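You operate a simulated robot arm through the tools that you are given. There is no shell and no other tool.

Carry out the task below with a simulated robot arm. There is one attempt and no reset: what you move stays moved.

## Task
Bevel the disc in the cone wheel to the job card's size.
Fine: guard over and water on first; switch and tap end off.

The check looks at the end state, three seconds after you hand in, the way a careful person would. Anything else that was tipped, shoved, dropped, spilled or broken makes it a failure.

## Robot
A 7-joint arm with a two-finger parallel gripper, fixed in place. Base frame: the origin is on the floor under the middle of its stand, x ahead of it, y to its left, z up; the work surface is at about z = 0.74. Units: m, rad, N and s.
With the tool pointing down near the work surface it reaches from about 0.2 to 0.74 m from the base axis. Its first joint turns from -2.897 to 2.897 rad. Payload 1.57 kg.
The tool frame sits at the grasp point between the pads (the TCP): z along the fingers, y along the line on which they close. The tips reach 0.03 m beyond it. Largest opening 0.11 m; finger width 0.024, thickness 0.012; the body of the gripper, 0.048 by 0.112 m, starts 0.078 m behind the TCP.
Orientation is told as [roll, pitch, yaw] about the base's x, y, z axes, in that order, counted from this pose: with the fingers straight down and closing along the base's y, the tool's x points along the base's -x, its y along +y and its z along -z.

## Interface
- The arm moves only by the tool send_rows. Its argument "targets" is a list of rows, each a list of 7 numbers: the turn, a rotation vector about the base's x, y, z in rad, then the shift along the base's x, y, z in cm, then the finger opening in cm, from 0 to 11. In form: [[ax, ay, az, tx, ty, tz, fingers], ...]. A call has 1 to 20 rows; each row shifts and turns the commanded pose from where the row before left it. Rows are played at 5 a second. More than 0.05 m and 0.15 rad between two rows, or a gripper value outside its range, and nothing of the call is played. A pose out of reach is approached as far as the arm can. The call stops where the force on the tool passes 40 N (or 10 N more than at its start, if that is more) or the arm is blocked; 0.2 s more then pass. The fingers move at their own pace (about 0.045 m/s each) and stop on an object; they squeeze with about 28 N. The grip force told is the motor's: it shows also when the fingers shut on nothing. Time passes only in rows, and 0.2 s behind the last, so rows that do not move let the fingers close. It gives the time, the measured TCP pose, the force on the tool (base axes), the opening and the grip force at its end, in the units of the frame above (readings bear some noise), with the torque about the TCP (base axes, N m) and any sound that the robot's microphone picked up.
- Cameras (640 x 400 px; columns grow to the right, rows downward): "scene" is fixed at [0.2213, -0.5043, 1.5478]; the picture's right is [0.99, -0.15, 0.00], its down [-0.08, -0.53, -0.84] and it looks along [0.12, 0.84, -0.54] (base axes); focal length 309 px, centre (320, 200). "wrist" rides on the gripper at [0.07, 0.016, -0.141] in the tool frame; the picture's right is [-0.23, 0.97, 0.00], its down [-0.85, -0.20, -0.48] and it looks along [-0.47, -0.11, 0.88] (tool axes); focal length 222 px, centre (320, 200). There is no depth. A picture from a camera that has moved, and an enlarged one, comes with that camera's place and axes in the base frame and with its lens. The place of the scene camera against the robot may be out by one fixed shift of up to 0.012 m in any direction.
- get_image(camera): a new picture of that camera. No time passes.
- slide_trunk(by): slides the trunk up (or, below 0, down) by that many m; the arm rides with it, the base frame stays. It gives what a move gives, with no picture.
- enlarge(camera, box): a new picture of the part [left, top, right, bottom] of that camera's present view, enlarged. No time passes.
- hand_in(): hands the job in; it is judged then, once.

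Places have to be worked out from the pictures, the camera data and where the tool is seen. Open the gripper and draw the arm clear of the work before you hand the job in, unless the task says otherwise.

The tools are called after "Call:" by a JSON object that holds its "method" and its "body". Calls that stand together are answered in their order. send_rows: Moves the arm, as the interface text tells. Its arguments: {"type":"object","properties":{"targets":{"type":"array","items":{"type":"array","items":{"type":"number"}}}},"required":["targets"]} The other tools are called the same way: slide_trunk (by) moves the trunk up or down; get_image (camera) takes a picture; enlarge (camera, box) takes an enlarged picture of a part of a camera's view; hand_in () hands the job in.

At the start:

```text
t: 0.0
tcp_pos: [0.1882, 0.4838, 1.175]
ee_rot: [0.0, 0.0, -0.001]
wrist_force: [0.3, -0.2, 0.4]
wrist_torque: [0.0, 0.01, -0.03]
opening: 0.1097
gripper_force: 0.2
trunk travel left (down, up): [-0.525, 0.065]
```

scene: 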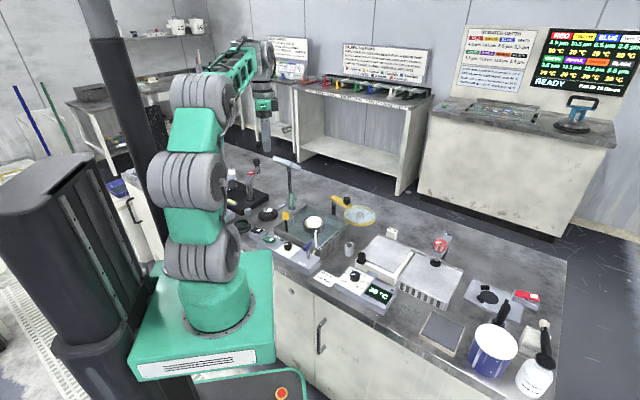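
wrist: 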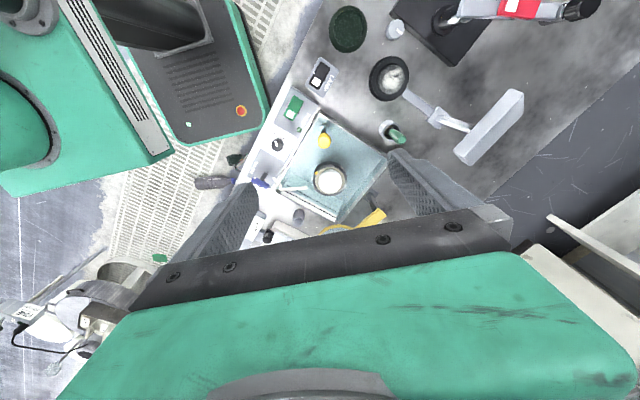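

I start by looking closely at the scene: the work bench, the signs on the wall, and the machine with the cone wheel.

Call:
{"method": "enlarge", "body": {"camera": "scene", "box": [220, 150, 400, 262]}}

Call:
{"method": "enlarge", "body": {"camera": "scene", "box": [260, 25, 440, 137]}}

Call:
{"method": "enlarge", "body": {"camera": "scene", "box": [440, 15, 640, 140]}}

Call:
{"method": "enlarge", "body": {"camera": "scene", "box": [320, 210, 480, 310]}}

Call:
{"method": "enlarge", "body": {"camera": "wrist", "box": [230, 80, 430, 240]}}

```text
3.56 times, centred on (310, 206) of scene
camera zoom: at [0.2213, -0.5043, 1.5478], right [0.99, -0.15, 0.0], down [-0.08, -0.53, -0.84], along [0.12, 0.84, -0.54], focal length 1100 px, centre (356, 179)
```

zoom: 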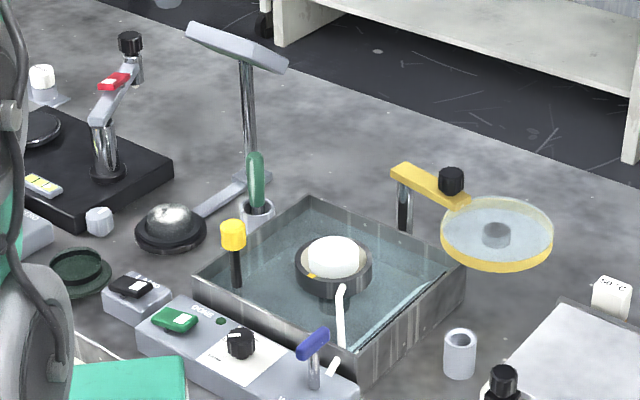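

```text
3.56 times, centred on (350, 81) of scene
camera zoom: at [0.2213, -0.5043, 1.5478], right [0.99, -0.15, 0.0], down [-0.08, -0.53, -0.84], along [0.12, 0.84, -0.54], focal length 1100 px, centre (213, 623)
```

zoom: 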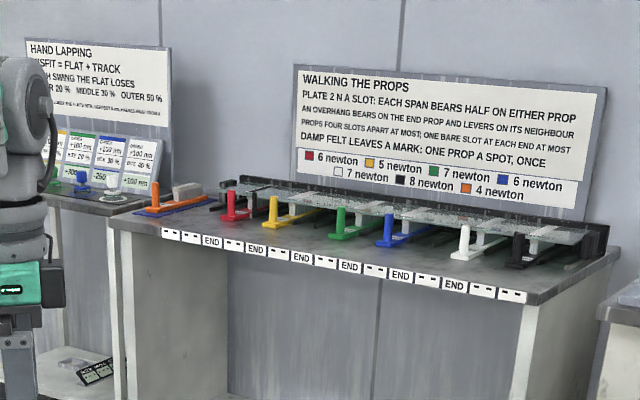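

```text
3.20 times, centred on (540, 78) of scene
camera zoom: at [0.2213, -0.5043, 1.5478], right [0.99, -0.15, 0.0], down [-0.08, -0.53, -0.84], along [0.12, 0.84, -0.54], focal length 990 px, centre (-384, 592)
```

zoom: 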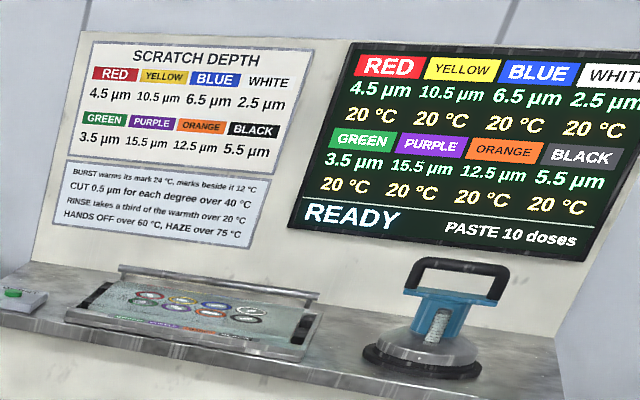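

```text
4.00 times, centred on (400, 260) of scene
camera zoom: at [0.2213, -0.5043, 1.5478], right [0.99, -0.15, 0.0], down [-0.08, -0.53, -0.84], along [0.12, 0.84, -0.54], focal length 1237 px, centre (0, -40)
```

zoom: 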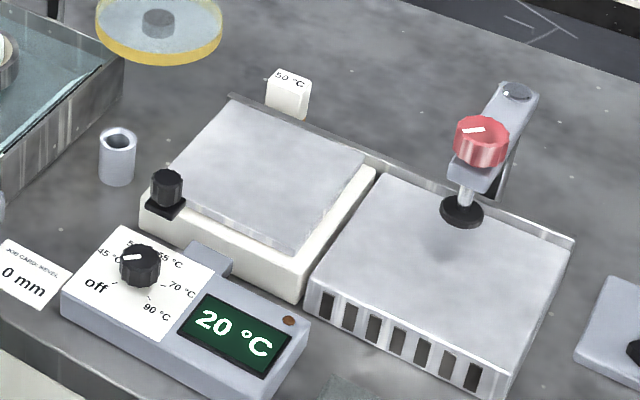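

```text
2.50 times, centred on (330, 160) of wrist
camera zoom: at [0.1189, 0.4998, 1.3153], right [0.23, 0.97, 0.0], down [0.85, -0.2, 0.48], along [0.47, -0.11, -0.88], focal length 555 px, centre (295, 300)
```

zoom: 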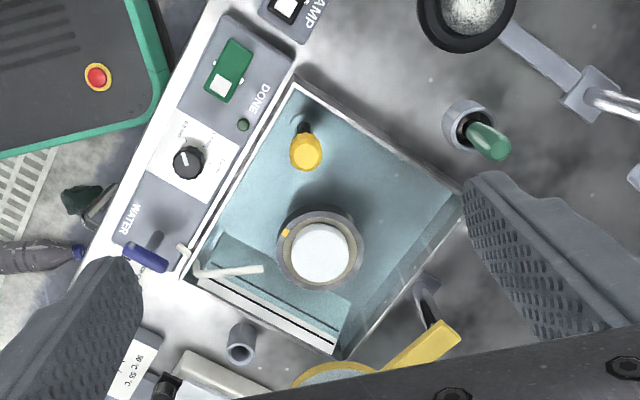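

The machine is a small tray with a cone wheel, a speed knob, water tap, switch, and a guard (yellow-rimmed clear disc on an arm). I need to read the job card and the labels, so I zoom in further.

Call:
{"method": "enlarge", "body": {"camera": "scene", "box": [300, 260, 360, 298]}}

Call:
{"method": "enlarge", "body": {"camera": "scene", "box": [245, 220, 325, 270]}}

Call:
{"method": "enlarge", "body": {"camera": "scene", "box": [290, 200, 350, 238]}}

Call:
{"method": "enlarge", "body": {"camera": "scene", "box": [220, 150, 300, 250]}}

Call:
{"method": "enlarge", "body": {"camera": "scene", "box": [264, 34, 312, 84]}}

Call:
{"method": "enlarge", "body": {"camera": "scene", "box": [400, 270, 570, 400]}}

Call:
{"method": "enlarge", "body": {"camera": "wrist", "box": [260, 80, 340, 180]}}

Call:
{"method": "enlarge", "body": {"camera": "wrist", "box": [230, 170, 330, 245]}}

```text
10.53 times, centred on (330, 279) of scene
camera zoom: at [0.2213, -0.5043, 1.5478], right [0.99, -0.15, 0.0], down [-0.08, -0.53, -0.84], along [0.12, 0.84, -0.54], focal length 3256 px, centre (215, -632)
```

zoom: 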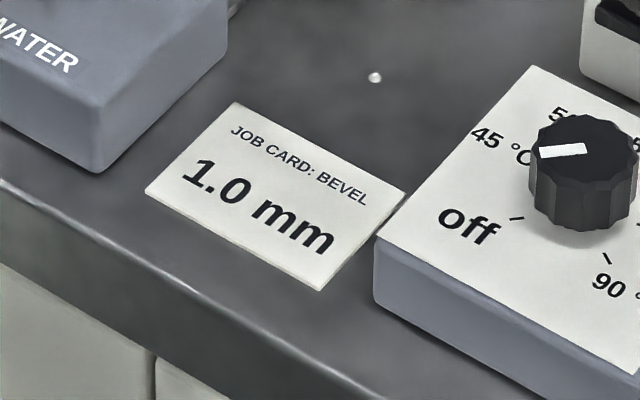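

```text
8.00 times, centred on (285, 245) of scene
camera zoom: at [0.2213, -0.5043, 1.5478], right [0.99, -0.15, 0.0], down [-0.08, -0.53, -0.84], along [0.12, 0.84, -0.54], focal length 2474 px, centre (600, -160)
```

zoom: 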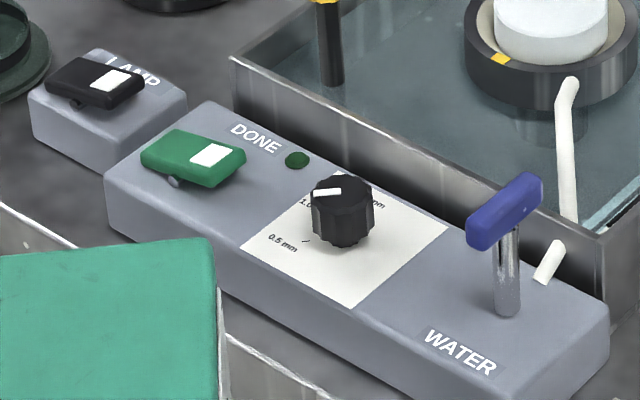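

```text
10.53 times, centred on (320, 219) of scene
camera zoom: at [0.2213, -0.5043, 1.5478], right [0.99, -0.15, 0.0], down [-0.08, -0.53, -0.84], along [0.12, 0.84, -0.54], focal length 3256 px, centre (320, 0)
```

zoom: 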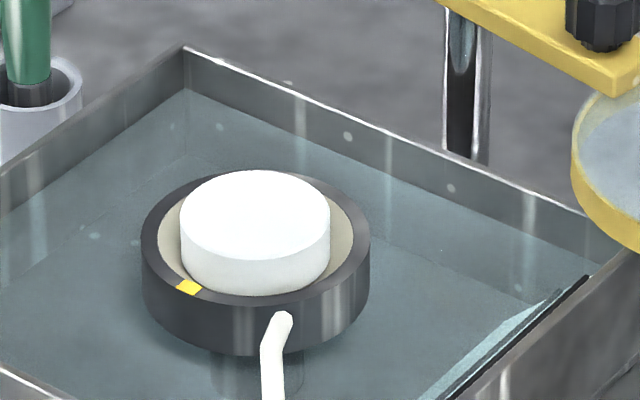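

```text
4.00 times, centred on (260, 200) of scene
camera zoom: at [0.2213, -0.5043, 1.5478], right [0.99, -0.15, 0.0], down [-0.08, -0.53, -0.84], along [0.12, 0.84, -0.54], focal length 1237 px, centre (560, 200)
```

zoom: 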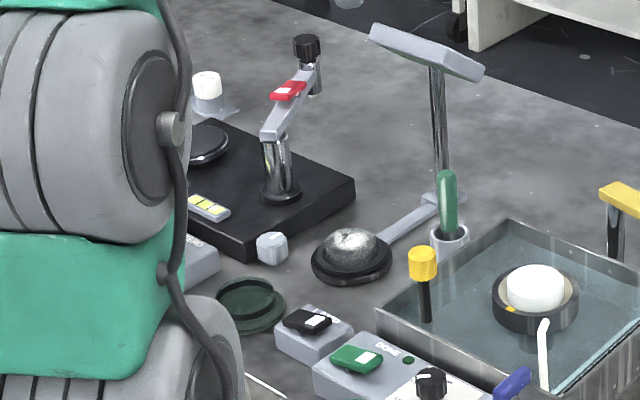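

```text
8.00 times, centred on (288, 59) of scene
camera zoom: at [0.2213, -0.5043, 1.5478], right [0.99, -0.15, 0.0], down [-0.08, -0.53, -0.84], along [0.12, 0.84, -0.54], focal length 2474 px, centre (576, 1328)
```

zoom: 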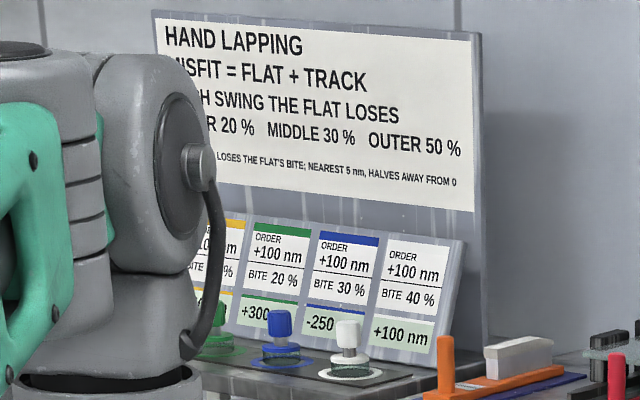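

```text
3.08 times, centred on (485, 335) of scene
camera zoom: at [0.2213, -0.5043, 1.5478], right [0.99, -0.15, 0.0], down [-0.08, -0.53, -0.84], along [0.12, 0.84, -0.54], focal length 952 px, centre (-188, -215)
```

zoom: 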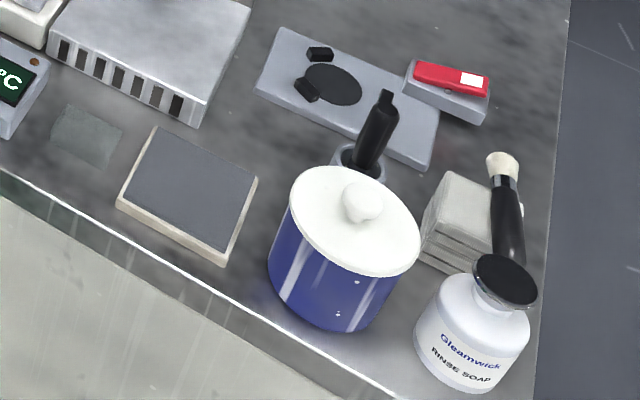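

```text
4.00 times, centred on (300, 130) of wrist
camera zoom: at [0.1189, 0.4998, 1.3153], right [0.23, 0.97, 0.0], down [0.85, -0.2, 0.48], along [0.47, -0.11, -0.88], focal length 888 px, centre (400, 480)
```

zoom: 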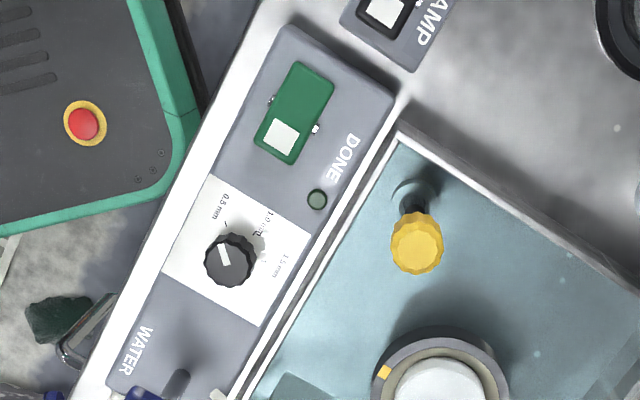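

```text
5.33 times, centred on (280, 208) of wrist
camera zoom: at [0.1189, 0.4998, 1.3153], right [0.23, 0.97, 0.0], down [0.85, -0.2, 0.48], along [0.47, -0.11, -0.88], focal length 1185 px, centre (533, 160)
```

zoom: 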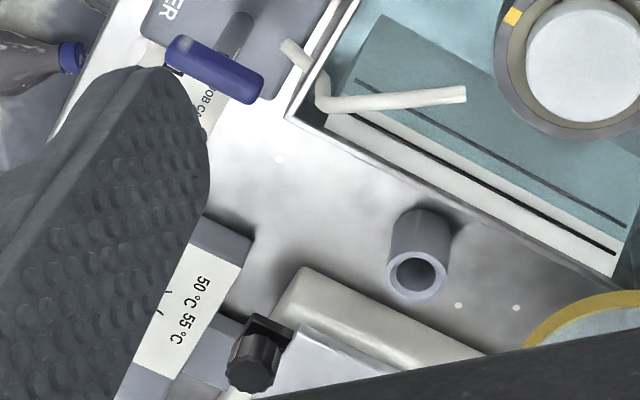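

The job card reads "BEVEL 1.0 mm". From the wrist camera I place the dial near (0.228, 0.37, 0.80), the green switch near (0.16, 0.43), the blue tap near (0.30, 0.31) and the wheel near (0.34, 0.475, 0.82). I lower the trunk for a closer view, with the tips still well above everything.

Call:
{"method": "slide_trunk", "body": {"by": -0.2}}

```text
t: 2.2
tcp_pos: [0.1886, 0.4833, 0.9736]
ee_rot: [0.0, 0.0, 0.001]
wrist_force: [0.6, -0.1, -0.4]
wrist_torque: [0.01, -0.02, 0.03]
opening: 0.1104
gripper_force: 0.0
trunk travel left (down, up): [-0.325, 0.265]
```

The trunk is down with the TCP at z=0.974. I shift the tool back and toward the front edge so that the wrist camera looks at the panel.

Call:
{"method": "send_rows", "body": {"targets": [[0, 0, 0, -1.5, -4, 0, 11], [0, 0, 0, -1.5, -4, 0, 11], [0, 0, 0, 0, -1.5, -1, 11]]}}

Call:
{"method": "get_image", "body": {"camera": "wrist"}}

Call:
{"method": "get_image", "body": {"camera": "scene"}}

```text
t: 3.0
tcp_pos: [0.1573, 0.3882, 0.9643]
ee_rot: [0.003, -0.002, 0.0]
wrist_force: [-0.7, 0.9, -0.4]
wrist_torque: [0.01, 0.02, -0.05]
opening: 0.1099
gripper_force: 0.1
trunk travel left (down, up): [-0.325, 0.265]
```

```text
taken
camera wrist: at [0.0884, 0.4041, 1.1056], right [0.23, 0.97, 0.0], down [0.85, -0.2, 0.48], along [0.47, -0.11, -0.88], focal length 222 px, centre (320, 200)
```

wrist: 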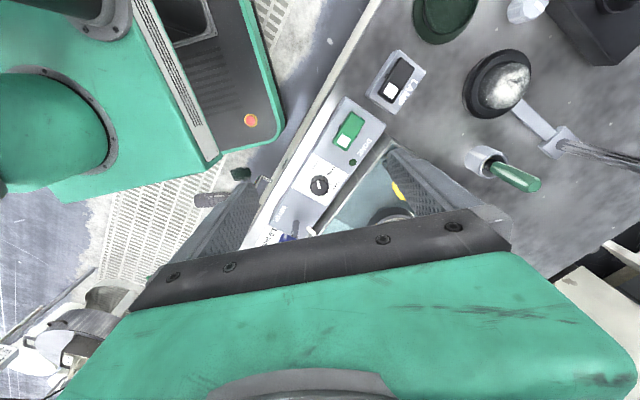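

```text
taken
```

scene: 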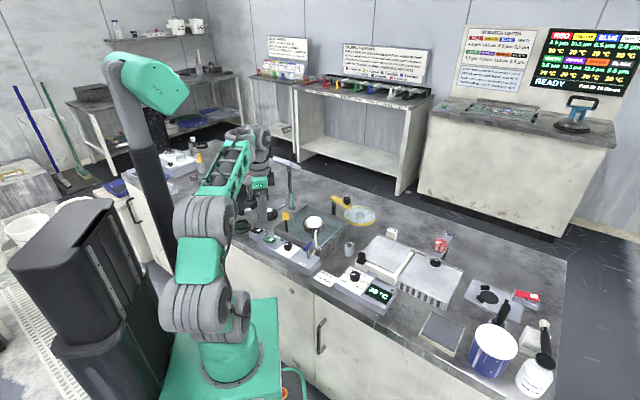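

The panel is now visible above the gripper body; I enlarge it for the dial, switch and tap.

Call:
{"method": "enlarge", "body": {"camera": "wrist", "box": [290, 130, 390, 210]}}

Call:
{"method": "enlarge", "body": {"camera": "wrist", "box": [260, 90, 420, 250]}}

Call:
{"method": "enlarge", "body": {"camera": "scene", "box": [240, 170, 400, 270]}}

```text
5.00 times, centred on (340, 170) of wrist
camera zoom: at [0.0884, 0.4041, 1.1056], right [0.23, 0.97, 0.0], down [0.85, -0.2, 0.48], along [0.47, -0.11, -0.88], focal length 1111 px, centre (220, 350)
```

zoom: 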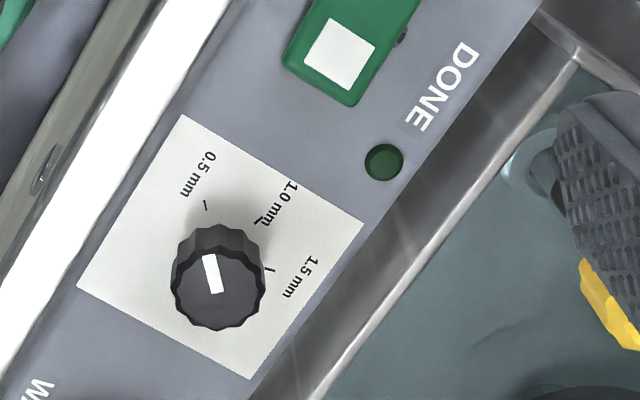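

```text
2.50 times, centred on (340, 170) of wrist
camera zoom: at [0.0884, 0.4041, 1.1056], right [0.23, 0.97, 0.0], down [0.85, -0.2, 0.48], along [0.47, -0.11, -0.88], focal length 555 px, centre (270, 275)
```

zoom: 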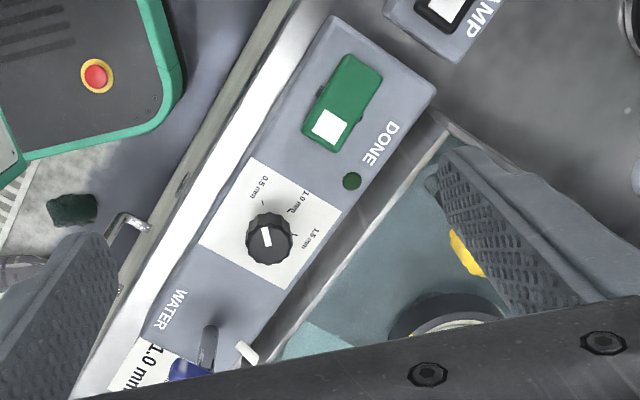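

```text
4.00 times, centred on (320, 220) of scene
camera zoom: at [0.2213, -0.5043, 1.5478], right [0.99, -0.15, 0.0], down [-0.08, -0.53, -0.84], along [0.12, 0.84, -0.54], focal length 1237 px, centre (320, 120)
```

zoom: 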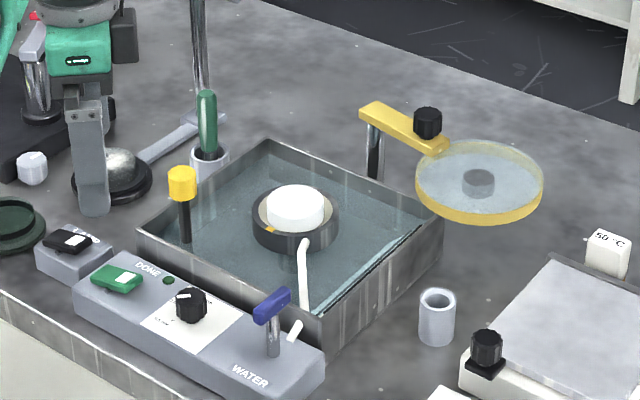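

The dial has marks at 0.5, 1.0 and 1.5 mm; its pointer looks to be around the 0.5 mark (about 180° in base axes), with 1.0 at about 119°. I move over toward the tap to view it and the wheel better.

Call:
{"method": "send_rows", "body": {"targets": [[0, 0, 0, 3, -3, 0, 11], [0, 0, 0, 2.5, -3, 0, 11]]}}

Call:
{"method": "enlarge", "body": {"camera": "wrist", "box": [230, 90, 430, 250]}}

Call:
{"method": "enlarge", "body": {"camera": "wrist", "box": [270, 100, 350, 164]}}

Call:
{"method": "enlarge", "body": {"camera": "wrist", "box": [280, 160, 380, 240]}}

```text
t: 3.6
tcp_pos: [0.2143, 0.3297, 0.9641]
ee_rot: [-0.001, 0.0, 0.0]
wrist_force: [0.6, -0.5, -0.2]
wrist_torque: [-0.01, 0.01, 0.04]
opening: 0.11
gripper_force: 0.1
trunk travel left (down, up): [-0.325, 0.265]
```

```text
2.50 times, centred on (330, 170) of wrist
camera zoom: at [0.1439, 0.3447, 1.1046], right [0.23, 0.97, 0.0], down [0.85, -0.2, 0.48], along [0.47, -0.11, -0.88], focal length 555 px, centre (295, 275)
```

zoom: 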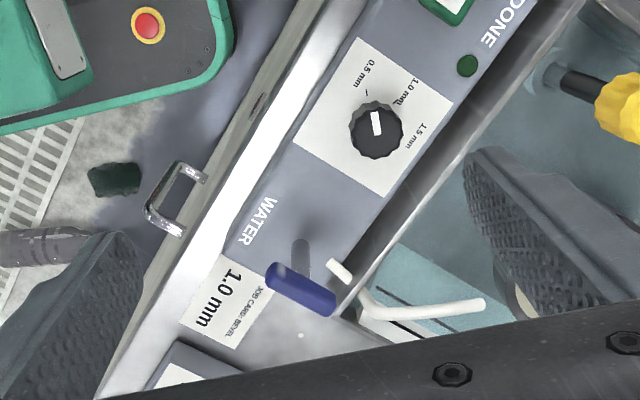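

```text
6.25 times, centred on (310, 132) of wrist
camera zoom: at [0.1439, 0.3447, 1.1046], right [0.23, 0.97, 0.0], down [0.85, -0.2, 0.48], along [0.47, -0.11, -0.88], focal length 1388 px, centre (382, 625)
```

zoom: 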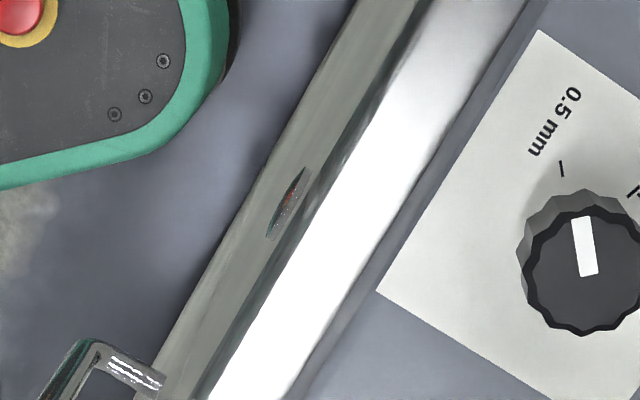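

```text
5.00 times, centred on (330, 200) of wrist
camera zoom: at [0.1439, 0.3447, 1.1046], right [0.23, 0.97, 0.0], down [0.85, -0.2, 0.48], along [0.47, -0.11, -0.88], focal length 1111 px, centre (270, 200)
```

zoom: 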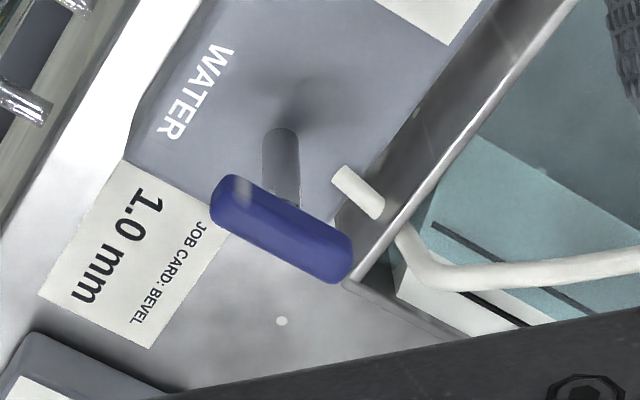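

The tap is a T-handle with its axis at about (0.295, 0.313), bar at z≈0.838 lying along the "into the bench" direction (about 45°). Next I look at the guard, its post and the wheel from closer above.

Call:
{"method": "send_rows", "body": {"targets": [[0, 0, 0, 0, 0, 3.6, 11], [0, 0, 0, 3, 3.15, 0, 11], [0, 0, 0, 3, 3.15, 0, 11], [0, 0, 0, 3, 3.15, 0, 11], [0, 0, 0, 3, 3.15, 0, 11], [0, 0, 0, 3, 3.15, 0, 11], [0, 0, 0, 2.7, 3.15, 0, 11]]}}

Call:
{"method": "get_image", "body": {"camera": "wrist"}}

Call:
{"method": "enlarge", "body": {"camera": "wrist", "box": [200, 90, 440, 240]}}

```text
t: 5.2
tcp_pos: [0.3854, 0.51, 0.9967]
ee_rot: [0.001, 0.001, -0.001]
wrist_force: [0.9, -0.9, 0.4]
wrist_torque: [0.05, -0.06, 0.0]
opening: 0.11
gripper_force: 0.0
out of reach, approached as far as the arm can: row 7
trunk travel left (down, up): [-0.325, 0.265]
```

```text
taken
camera wrist: at [0.3164, 0.5252, 1.1371], right [0.23, 0.97, 0.0], down [0.85, -0.2, 0.48], along [0.47, -0.11, -0.88], focal length 222 px, centre (320, 200)
```

wrist: 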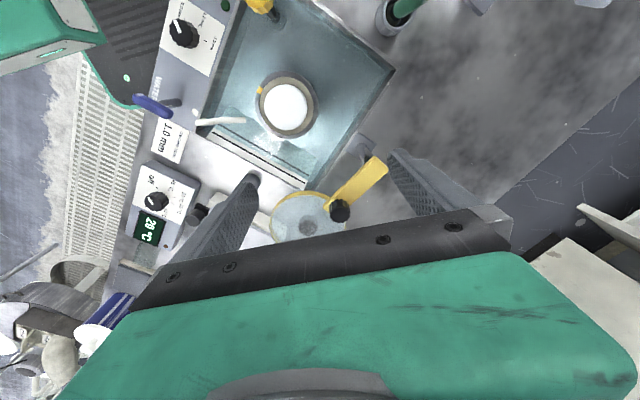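

```text
2.67 times, centred on (320, 165) of wrist
camera zoom: at [0.3164, 0.5252, 1.1371], right [0.23, 0.97, 0.0], down [0.85, -0.2, 0.48], along [0.47, -0.11, -0.88], focal length 592 px, centre (320, 293)
```

zoom: 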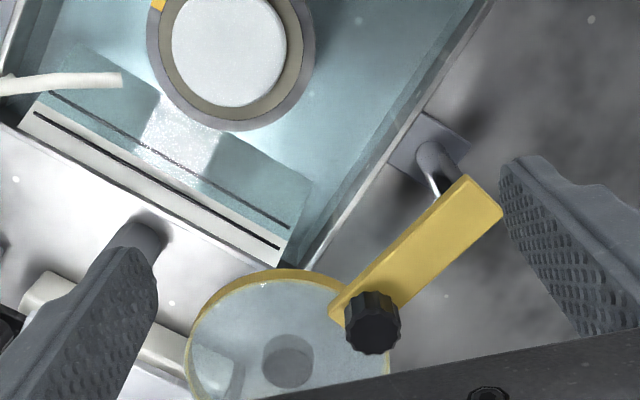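

The guard (yellow arm, black knob, clear disc) pivots on a post near (0.436, 0.572); its knob is about 0.06 m from the pivot and the wheel is at about (0.340, 0.4735). I zoom in on the knob and post for accurate places.

Call:
{"method": "enlarge", "body": {"camera": "wrist", "box": [310, 130, 410, 230]}}

Call:
{"method": "enlarge", "body": {"camera": "wrist", "box": [220, 50, 340, 150]}}

Call:
{"method": "enlarge", "body": {"camera": "scene", "box": [320, 185, 390, 235]}}

```text
4.00 times, centred on (360, 180) of wrist
camera zoom: at [0.3164, 0.5252, 1.1371], right [0.23, 0.97, 0.0], down [0.85, -0.2, 0.48], along [0.47, -0.11, -0.88], focal length 888 px, centre (160, 280)
```

zoom: 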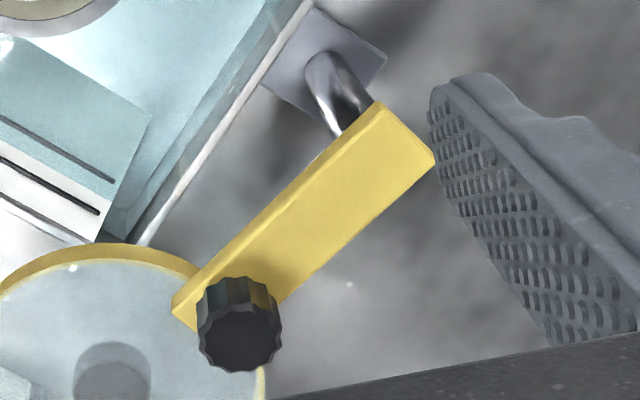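

```text
4.00 times, centred on (280, 100) of wrist
camera zoom: at [0.3164, 0.5252, 1.1371], right [0.23, 0.97, 0.0], down [0.85, -0.2, 0.48], along [0.47, -0.11, -0.88], focal length 888 px, centre (480, 600)
```

zoom: 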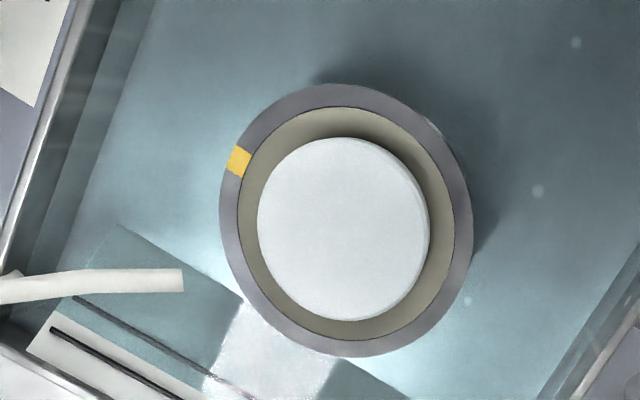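

```text
8.00 times, centred on (355, 210) of scene
camera zoom: at [0.2213, -0.5043, 1.5478], right [0.99, -0.15, 0.0], down [-0.08, -0.53, -0.84], along [0.12, 0.84, -0.54], focal length 2474 px, centre (40, 120)
```

zoom: 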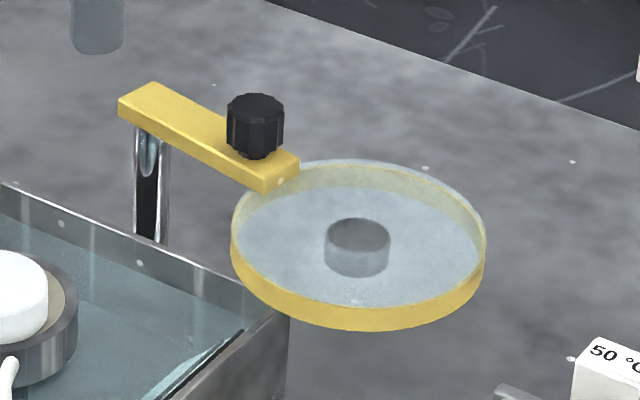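

The knob on the guard arm is at about (0.476, 0.515, 0.885) and the pivot at about (0.4355, 0.571), so the swing to bring the disc over the wheel is about -80°. First I set the dial: knob at (0.228, 0.369), top z≈0.805; I move above it with the gripper yawed +30° and fingers at 5 cm.

Call:
{"method": "send_rows", "body": {"targets": [[0, 0, 0.105, -3.15, -2.82, 0, 5], [0, 0, 0.105, -3.15, -2.82, 0, 5], [0, 0, 0.105, -3.15, -2.82, 0, 5], [0, 0, 0.105, -3.15, -2.82, 0, 5], [0, 0, 0.105, -3.15, -2.82, 0, 5], [0, 0, 0, 0, 0, -4, 5], [0, 0, 0, 0, 0, -3, 5], [0, 0, 0, 0, 0, 0, 5]]}}

Call:
{"method": "get_image", "body": {"camera": "wrist"}}

Call:
{"method": "enlarge", "body": {"camera": "scene", "box": [240, 180, 340, 260]}}

```text
t: 7.0
tcp_pos: [0.2274, 0.3701, 0.9259]
ee_rot: [-0.001, -0.001, 0.524]
wrist_force: [0.2, 0.0, 0.7]
wrist_torque: [-0.01, -0.02, -0.01]
opening: 0.0503
gripper_force: 0.0
trunk travel left (down, up): [-0.325, 0.265]
```

```text
taken
camera wrist: at [0.1594, 0.3491, 1.0669], right [-0.29, 0.96, 0.0], down [0.84, 0.26, 0.48], along [0.46, 0.14, -0.88], focal length 222 px, centre (320, 200)
```

wrist: 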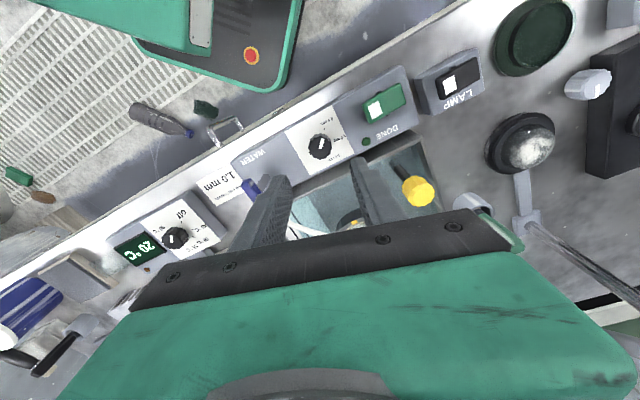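

```text
5.00 times, centred on (290, 220) of scene
camera zoom: at [0.2213, -0.5043, 1.5478], right [0.99, -0.15, 0.0], down [-0.08, -0.53, -0.84], along [0.12, 0.84, -0.54], focal length 1547 px, centre (470, 100)
```

zoom: 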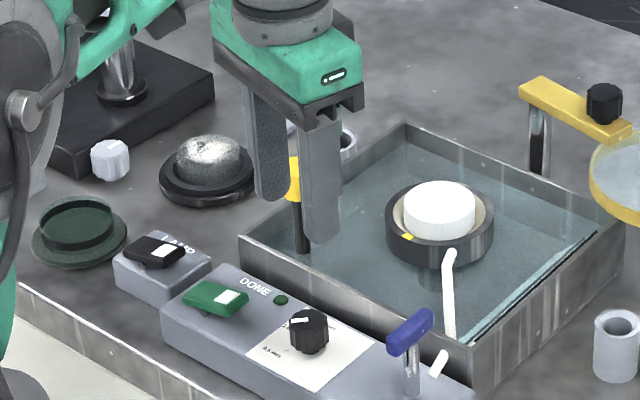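

The dial knob sits at (0.2277, 0.3696) in this view, directly below the TCP. I descend to z≈0.816 with fingers 5 cm open.

Call:
{"method": "send_rows", "body": {"targets": [[0, 0, 0, 0, 0, -4, 5], [0, 0, 0, 0, 0, -4, 5], [0, 0, 0, 0, 0, -2, 5], [0, 0, 0, 0, 0, -1, 5], [0, 0, 0, 0, 0, 0, 5]]}}

Call:
{"method": "enlarge", "body": {"camera": "scene", "box": [250, 200, 330, 260]}}

```text
t: 8.2
tcp_pos: [0.228, 0.3694, 0.8169]
ee_rot: [0.0, 0.0, 0.526]
wrist_force: [0.0, 1.0, -1.2]
wrist_torque: [0.02, 0.02, -0.02]
opening: 0.0504
gripper_force: 0.0
trunk travel left (down, up): [-0.325, 0.265]
```

```text
6.67 times, centred on (290, 230) of scene
camera zoom: at [0.2213, -0.5043, 1.5478], right [0.99, -0.15, 0.0], down [-0.08, -0.53, -0.84], along [0.12, 0.84, -0.54], focal length 2062 px, centre (520, 0)
```

zoom: 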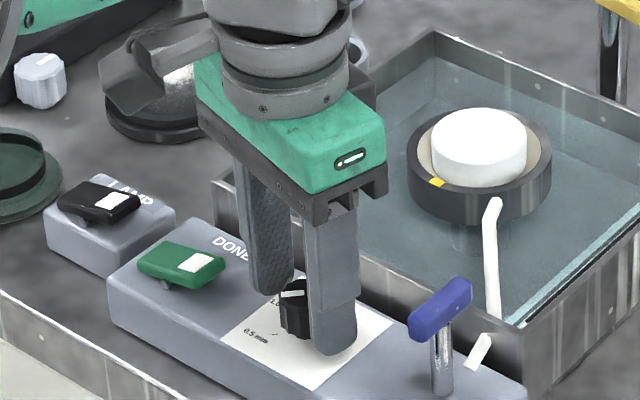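

The fingers straddle the knob without touching the panel. I close them on it.

Call:
{"method": "send_rows", "body": {"targets": [[0, 0, 0, 0, 0, 0, 3], [0, 0, 0, 0, 0, 0, 2], [0, 0, 0, 0, 0, 0, 1], [0, 0, 0, 0, 0, 0, 1]]}}

```text
t: 9.2
tcp_pos: [0.2295, 0.369, 0.8168]
ee_rot: [0.0, 0.001, 0.525]
wrist_force: [0.0, 0.9, -1.7]
wrist_torque: [0.19, -0.11, 0.0]
opening: 0.0268
gripper_force: 36.3
trunk travel left (down, up): [-0.325, 0.265]
```

The fingers hold the knob (2.7 cm across). I turn it clockwise (seen from above), first about half of the ~60°.

Call:
{"method": "send_rows", "body": {"targets": [[0, 0, -0.13, 0, 0, 0, 1], [0, 0, -0.13, 0, 0, 0, 1], [0, 0, -0.13, 0, 0, 0, 1], [0, 0, -0.13, 0, 0, 0, 1]]}}

Call:
{"method": "enlarge", "body": {"camera": "scene", "box": [265, 225, 315, 260]}}

```text
t: 10.2
tcp_pos: [0.2286, 0.3713, 0.8172]
ee_rot: [0.0, -0.001, 0.006]
wrist_force: [-4.4, 10.4, -4.1]
wrist_torque: [0.45, 0.74, 0.03]
opening: 0.0267
gripper_force: 38.0
trunk travel left (down, up): [-0.325, 0.265]
```

```text
11.43 times, centred on (290, 242) of scene
camera zoom: at [0.2213, -0.5043, 1.5478], right [0.99, -0.15, 0.0], down [-0.08, -0.53, -0.84], along [0.12, 0.84, -0.54], focal length 3535 px, centre (663, -286)
```

zoom: 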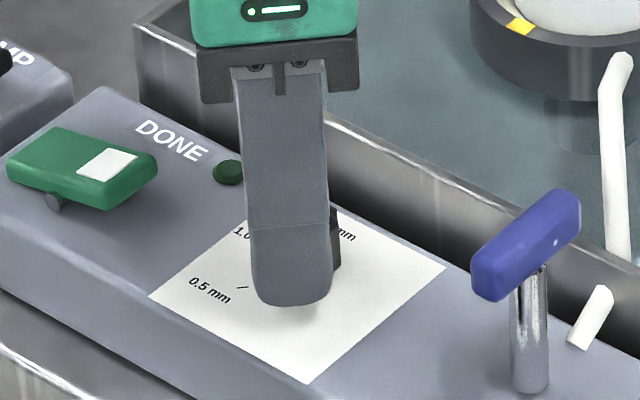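

The knob turns with the gripper (yaw now 0). I continue by another ~30°.

Call:
{"method": "send_rows", "body": {"targets": [[0, 0, -0.13, 0, 0, 0, 1], [0, 0, -0.13, 0, 0, 0, 1], [0, 0, -0.13, 0, 0, 0, 1], [0, 0, -0.13, 0, 0, 0, 1], [0, 0, 0, 0, 0, 0, 1]]}}

Call:
{"method": "enlarge", "body": {"camera": "wrist", "box": [240, 120, 400, 240]}}

Call:
{"method": "enlarge", "body": {"camera": "scene", "box": [265, 225, 315, 260]}}

```text
t: 11.4
tcp_pos: [0.2286, 0.3713, 0.8165]
ee_rot: [0.001, -0.003, -0.515]
wrist_force: [-4.0, 22.2, -3.9]
wrist_torque: [0.63, 0.12, 0.03]
opening: 0.0268
gripper_force: 37.7
trunk travel left (down, up): [-0.325, 0.265]
```

```text
3.33 times, centred on (320, 180) of wrist
camera zoom: at [0.1756, 0.4201, 0.9571], right [0.68, 0.74, 0.0], down [0.65, -0.6, 0.48], along [0.35, -0.32, -0.88], focal length 740 px, centre (320, 267)
```

zoom: 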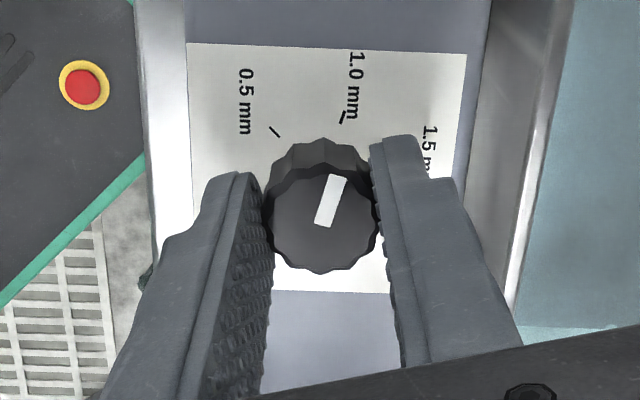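

```text
11.43 times, centred on (290, 242) of scene
camera zoom: at [0.2213, -0.5043, 1.5478], right [0.99, -0.15, 0.0], down [-0.08, -0.53, -0.84], along [0.12, 0.84, -0.54], focal length 3535 px, centre (663, -286)
```

zoom: 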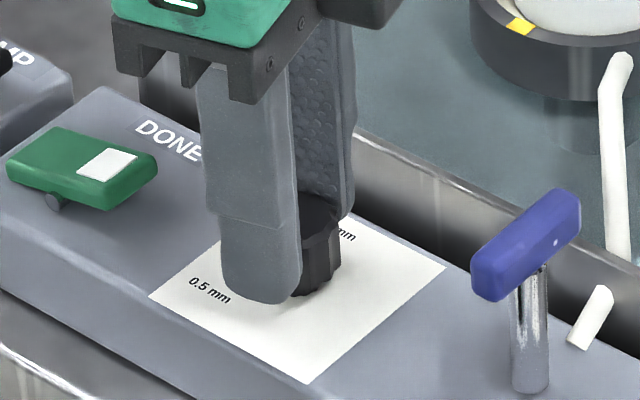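

The pointer is at about 120.6°, the 1.0 mark at about 117°; the knob centre lies ~2 mm more toward +y than my command (22 N side force). I nudge the last 3° while relaxing that side force, then look again.

Call:
{"method": "send_rows", "body": {"targets": [[0, 0, -0.03, 0, 0.1, 0, 1], [0, 0, -0.025, 0, 0.1, 0, 1], [0, 0, 0, 0, 0, 0, 1]]}}

Call:
{"method": "enlarge", "body": {"camera": "wrist", "box": [270, 130, 370, 205]}}

```text
t: 12.2
tcp_pos: [0.2279, 0.373, 0.8158]
ee_rot: [0.0, -0.002, -0.571]
wrist_force: [-2.8, 9.1, 2.6]
wrist_torque: [0.08, 0.1, 0.02]
opening: 0.0266
gripper_force: 37.8
trunk travel left (down, up): [-0.325, 0.265]
```

```text
5.33 times, centred on (320, 168) of wrist
camera zoom: at [0.1787, 0.4235, 0.957], right [0.72, 0.7, 0.0], down [0.61, -0.63, 0.48], along [0.33, -0.35, -0.88], focal length 1185 px, centre (320, 373)
```

zoom: 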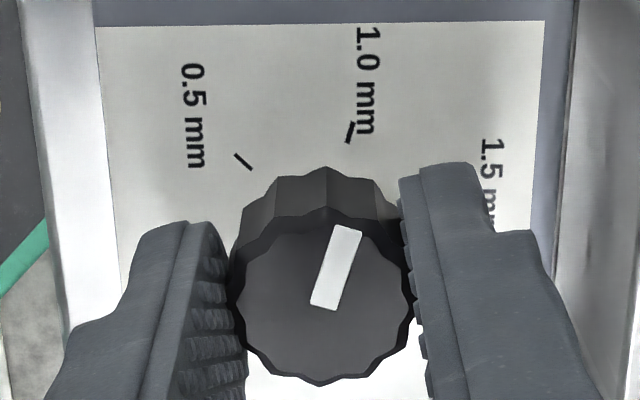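

By the tick lines the axis is at (0.2287, 0.3725), 0.5 at 180° and 1.0 at 120°; the pointer is now at about 117°, so the previous setting was closer. I turn back 0.05 rad, then release and look.

Call:
{"method": "send_rows", "body": {"targets": [[0, 0, 0.05, 0, 0, 0, 1], [0, 0, 0, 0, 0, 0, 1], [0, 0, 0, 0, 0, 0, 3.5], [0, 0, 0, 0, 0, 0, 5], [0, 0, 0, 0, 0, 0, 5]]}}

Call:
{"method": "enlarge", "body": {"camera": "wrist", "box": [270, 130, 370, 205]}}

```text
t: 13.4
tcp_pos: [0.2299, 0.3726, 0.8166]
ee_rot: [0.0, 0.0, -0.519]
wrist_force: [-0.2, 0.4, 0.0]
wrist_torque: [0.01, 0.03, 0.03]
opening: 0.0502
gripper_force: 0.1
trunk travel left (down, up): [-0.325, 0.265]
```

```text
5.33 times, centred on (320, 168) of wrist
camera zoom: at [0.1763, 0.4207, 0.9575], right [0.68, 0.73, 0.0], down [0.64, -0.6, 0.48], along [0.35, -0.33, -0.88], focal length 1185 px, centre (320, 373)
```

zoom: 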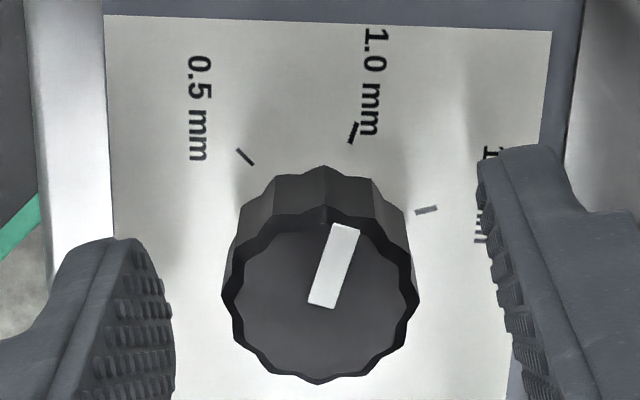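

The pointer now reads 120.2° against the 1.0 mark at 120°, so the dial is set to 1.0 mm. I rise and travel to above the guard's knob at about (0.476, 0.515).

Call:
{"method": "send_rows", "body": {"targets": [[0, 0, 0, 0, 0, 4, 5], [0, 0, 0, 0, 0, 4.5, 5], [0, 0, 0, 0, 0, 4.5, 5], [0, 0, 0, 4.1, 2.37, 0, 5], [0, 0, 0, 4.1, 2.37, 0, 5], [0, 0, 0, 4.1, 2.37, 0, 5], [0, 0, 0, 4.1, 2.37, 0, 5], [0, 0, 0, 2, 1.2, 0, 5], [0, 0, 0, 0, 0, 0, 5]]}}

Call:
{"method": "get_image", "body": {"camera": "wrist"}}

Call:
{"method": "get_image", "body": {"camera": "scene"}}

```text
t: 15.4
tcp_pos: [0.4134, 0.4791, 0.9466]
ee_rot: [-0.001, -0.001, -0.522]
wrist_force: [1.1, -0.2, 0.0]
wrist_torque: [-0.01, 0.02, -0.02]
opening: 0.0501
gripper_force: 0.0
trunk travel left (down, up): [-0.325, 0.265]
```

```text
taken
camera wrist: at [0.3612, 0.5272, 1.0869], right [0.68, 0.73, 0.0], down [0.64, -0.6, 0.48], along [0.35, -0.33, -0.88], focal length 222 px, centre (320, 200)
```

wrist: 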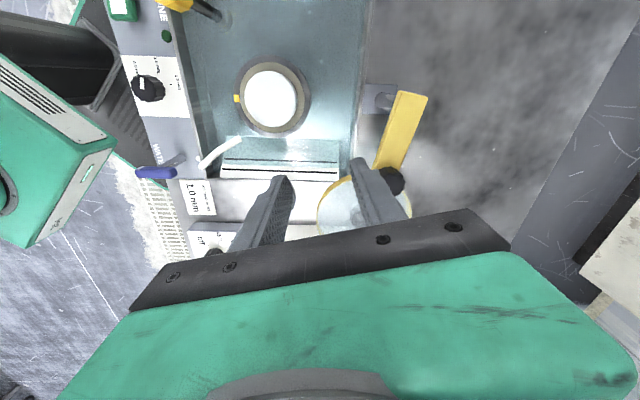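

```text
taken
```

scene: 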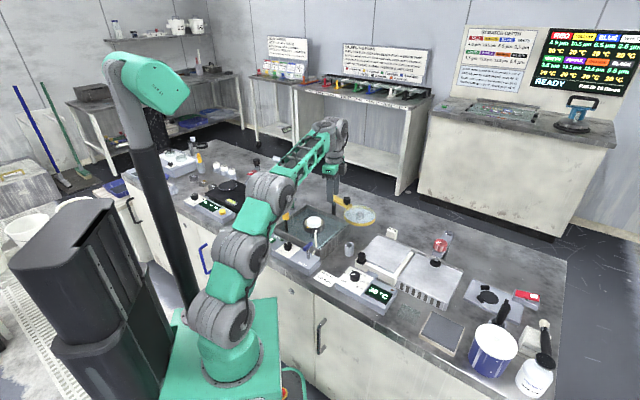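

I am at (0.413, 0.479, 0.947) with the guard knob to the right of the fingers in view; I zoom in to refine its place from this second viewpoint.

Call:
{"method": "enlarge", "body": {"camera": "wrist", "box": [340, 70, 440, 220]}}

Call:
{"method": "enlarge", "body": {"camera": "wrist", "box": [130, 50, 330, 210]}}

```text
2.67 times, centred on (390, 145) of wrist
camera zoom: at [0.3612, 0.5272, 1.0869], right [0.68, 0.73, 0.0], down [0.64, -0.6, 0.48], along [0.35, -0.33, -0.88], focal length 592 px, centre (133, 347)
```

zoom: 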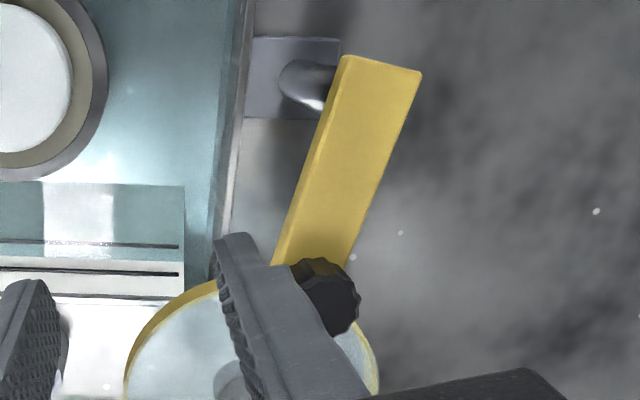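

```text
2.50 times, centred on (230, 130) of wrist
camera zoom: at [0.3612, 0.5272, 1.0869], right [0.68, 0.73, 0.0], down [0.64, -0.6, 0.48], along [0.35, -0.33, -0.88], focal length 555 px, centre (545, 375)
```

zoom: 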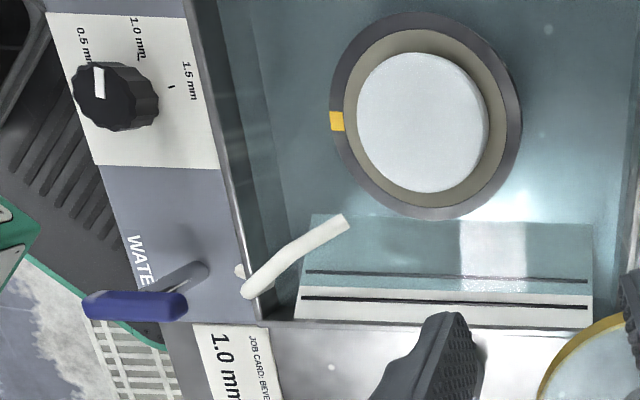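

The second view gives the knob at (0.4756, 0.5186) — consistent with the first; pivot (0.4356, 0.572). I move above it and then lower so the tips sit just above the yellow arm.

Call:
{"method": "send_rows", "body": {"targets": [[0, 0, 0, 3.1, 1.9, 0, 5], [0, 0, 0, 3.1, 1.9, 0, 5], [0, 0, 0, 0, 0, 0, 5]]}}

Call:
{"method": "get_image", "body": {"camera": "wrist"}}

Call:
{"method": "enlarge", "body": {"camera": "scene", "box": [300, 150, 400, 240]}}

```text
t: 16.2
tcp_pos: [0.4539, 0.4994, 0.9409]
ee_rot: [0.0, -0.001, -0.52]
wrist_force: [-0.2, -0.6, 0.3]
wrist_torque: [-0.01, -0.01, -0.01]
opening: 0.0501
gripper_force: 0.0
out of reach, approached as far as the arm can: row 2
trunk travel left (down, up): [-0.325, 0.265]
```

```text
taken
camera wrist: at [0.402, 0.547, 1.0812], right [0.68, 0.73, 0.0], down [0.64, -0.6, 0.48], along [0.35, -0.33, -0.88], focal length 222 px, centre (320, 200)
```

wrist: 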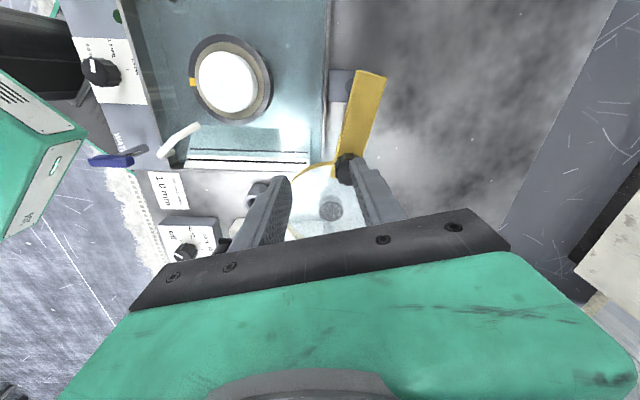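

```text
4.44 times, centred on (350, 195) of scene
camera zoom: at [0.2213, -0.5043, 1.5478], right [0.99, -0.15, 0.0], down [-0.08, -0.53, -0.84], along [0.12, 0.84, -0.54], focal length 1375 px, centre (187, 222)
```

zoom: 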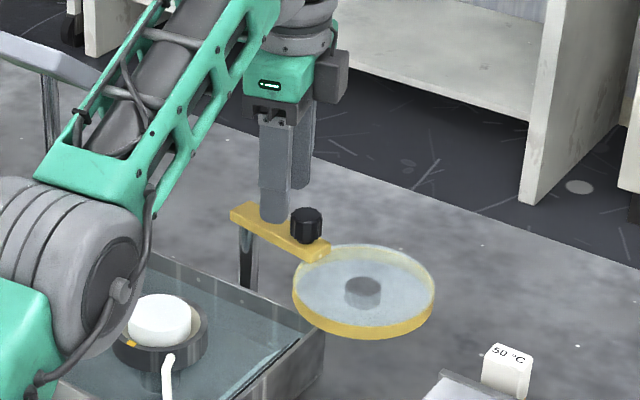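

The target is just out of reach at this trunk height (limit is wider the lower the tool is relative to the trunk). I raise the trunk by 0.1 so the arm can reach further out when lowered.

Call:
{"method": "slide_trunk", "body": {"by": 0.1}}

Call:
{"method": "send_rows", "body": {"targets": [[0, 0, 0, 0, 0, -4, 5], [0, 0, 0, 0, 0, -4, 5], [0, 0, 0, 0, 0, 0, 5]]}}

```text
t: 17.5
tcp_pos: [0.455, 0.4992, 1.0389]
ee_rot: [0.0, -0.001, -0.519]
wrist_force: [-0.9, -0.6, 0.2]
wrist_torque: [0.01, -0.05, -0.03]
opening: 0.0501
gripper_force: 0.1
trunk travel left (down, up): [-0.425, 0.165]
```

```text
t: 18.3
tcp_pos: [0.4543, 0.4984, 0.9611]
ee_rot: [-0.001, 0.001, -0.52]
wrist_force: [0.6, -0.9, -0.5]
wrist_torque: [-0.01, 0.0, -0.01]
opening: 0.05
gripper_force: 0.1
trunk travel left (down, up): [-0.425, 0.165]
```

The command follows the reached pose (0.4543, 0.4984, 0.961). I now move the remaining 2.2 cm in x and 1.9 cm in y to stand over the knob.

Call:
{"method": "send_rows", "body": {"targets": [[0, 0, 0, 2.2, 1.9, 0, 5], [0, 0, 0, 0, 0, -2, 5], [0, 0, 0, 0, 0, 0, 5]]}}

Call:
{"method": "enlarge", "body": {"camera": "wrist", "box": [240, 60, 440, 240]}}

Call:
{"method": "enlarge", "body": {"camera": "scene", "box": [310, 160, 390, 230]}}

```text
t: 19.1
tcp_pos: [0.4749, 0.5188, 0.9383]
ee_rot: [0.0, -0.001, -0.52]
wrist_force: [0.6, -0.7, -0.5]
wrist_torque: [0.07, 0.01, 0.02]
opening: 0.0503
gripper_force: 0.2
trunk travel left (down, up): [-0.425, 0.165]
```

```text
2.22 times, centred on (340, 150) of wrist
camera zoom: at [0.4235, 0.5664, 1.0804], right [0.68, 0.73, 0.0], down [0.64, -0.6, 0.48], along [0.35, -0.33, -0.88], focal length 494 px, centre (276, 311)
```

zoom: 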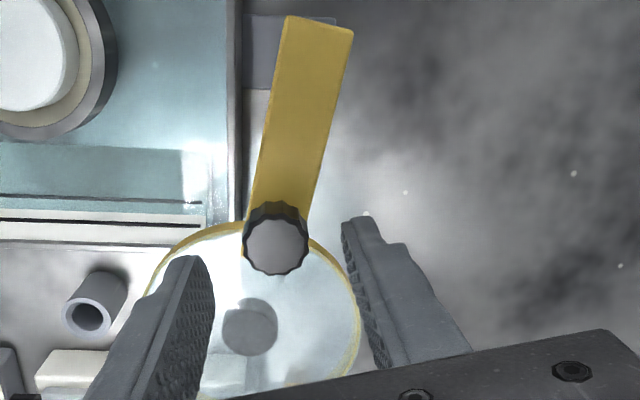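

```text
5.71 times, centred on (350, 195) of scene
camera zoom: at [0.2213, -0.5043, 1.5478], right [0.99, -0.15, 0.0], down [-0.08, -0.53, -0.84], along [0.12, 0.84, -0.54], focal length 1768 px, centre (149, 229)
```

zoom: 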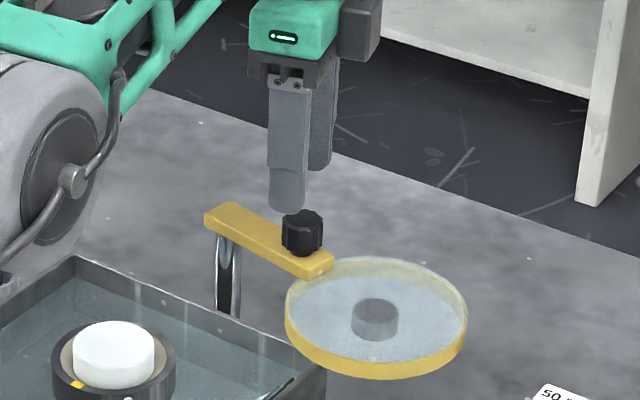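

The knob top projects about 5 mm off the TCP axis (knob at about (0.479, 0.515)). I correct by (+0.4, −0.4) cm and go down to z≈0.90.

Call:
{"method": "send_rows", "body": {"targets": [[0, 0, 0, 0.4, -0.4, 0, 5], [0, 0, 0, 0, 0, -2, 5], [0, 0, 0, 0, 0, -1.5, 5], [0, 0, 0, 0, 0, 0, 5]]}}

Call:
{"method": "enlarge", "body": {"camera": "wrist", "box": [240, 60, 440, 240]}}

Call:
{"method": "enlarge", "body": {"camera": "scene", "box": [330, 180, 380, 215]}}

```text
t: 20.1
tcp_pos: [0.4805, 0.5139, 0.9053]
ee_rot: [0.0, -0.002, -0.52]
wrist_force: [0.4, -0.4, -0.9]
wrist_torque: [-0.03, 0.02, 0.0]
opening: 0.0497
gripper_force: 0.0
trunk travel left (down, up): [-0.425, 0.165]
```

```text
2.22 times, centred on (340, 150) of wrist
camera zoom: at [0.428, 0.5625, 1.0456], right [0.68, 0.73, 0.0], down [0.64, -0.6, 0.48], along [0.35, -0.33, -0.88], focal length 494 px, centre (276, 311)
```

zoom: 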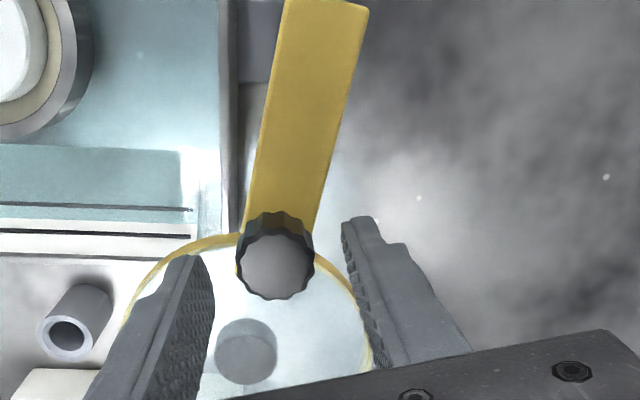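

```text
11.43 times, centred on (355, 198) of scene
camera zoom: at [0.2213, -0.5043, 1.5478], right [0.99, -0.15, 0.0], down [-0.08, -0.53, -0.84], along [0.12, 0.84, -0.54], focal length 3535 px, centre (-80, 229)
```

zoom: 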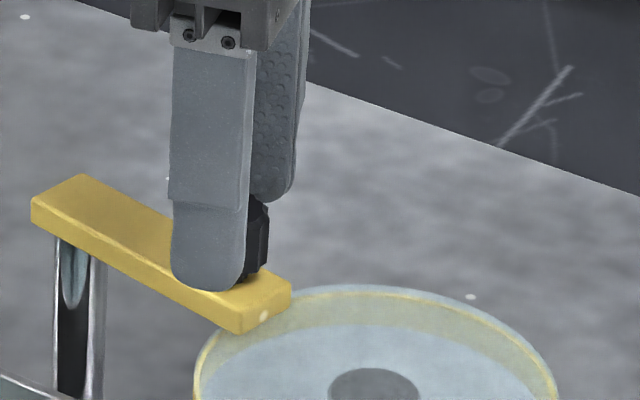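

The fingers straddle the knob, tips just above the yellow arm. I lower 4 mm more and close on the knob.

Call:
{"method": "send_rows", "body": {"targets": [[0, 0, 0, -0.1, 0.1, -0.4, 5], [0, 0, 0, 0, 0, 0, 3], [0, 0, 0, 0, 0, 0, 2], [0, 0, 0, 0, 0, 0, 1], [0, 0, 0, 0, 0, 0, 1]]}}

```text
t: 21.3
tcp_pos: [0.4799, 0.5153, 0.9008]
ee_rot: [0.001, 0.001, -0.52]
wrist_force: [-0.8, 0.6, -1.4]
wrist_torque: [0.3, -0.06, 0.0]
opening: 0.0271
gripper_force: 36.9
trunk travel left (down, up): [-0.425, 0.165]
```

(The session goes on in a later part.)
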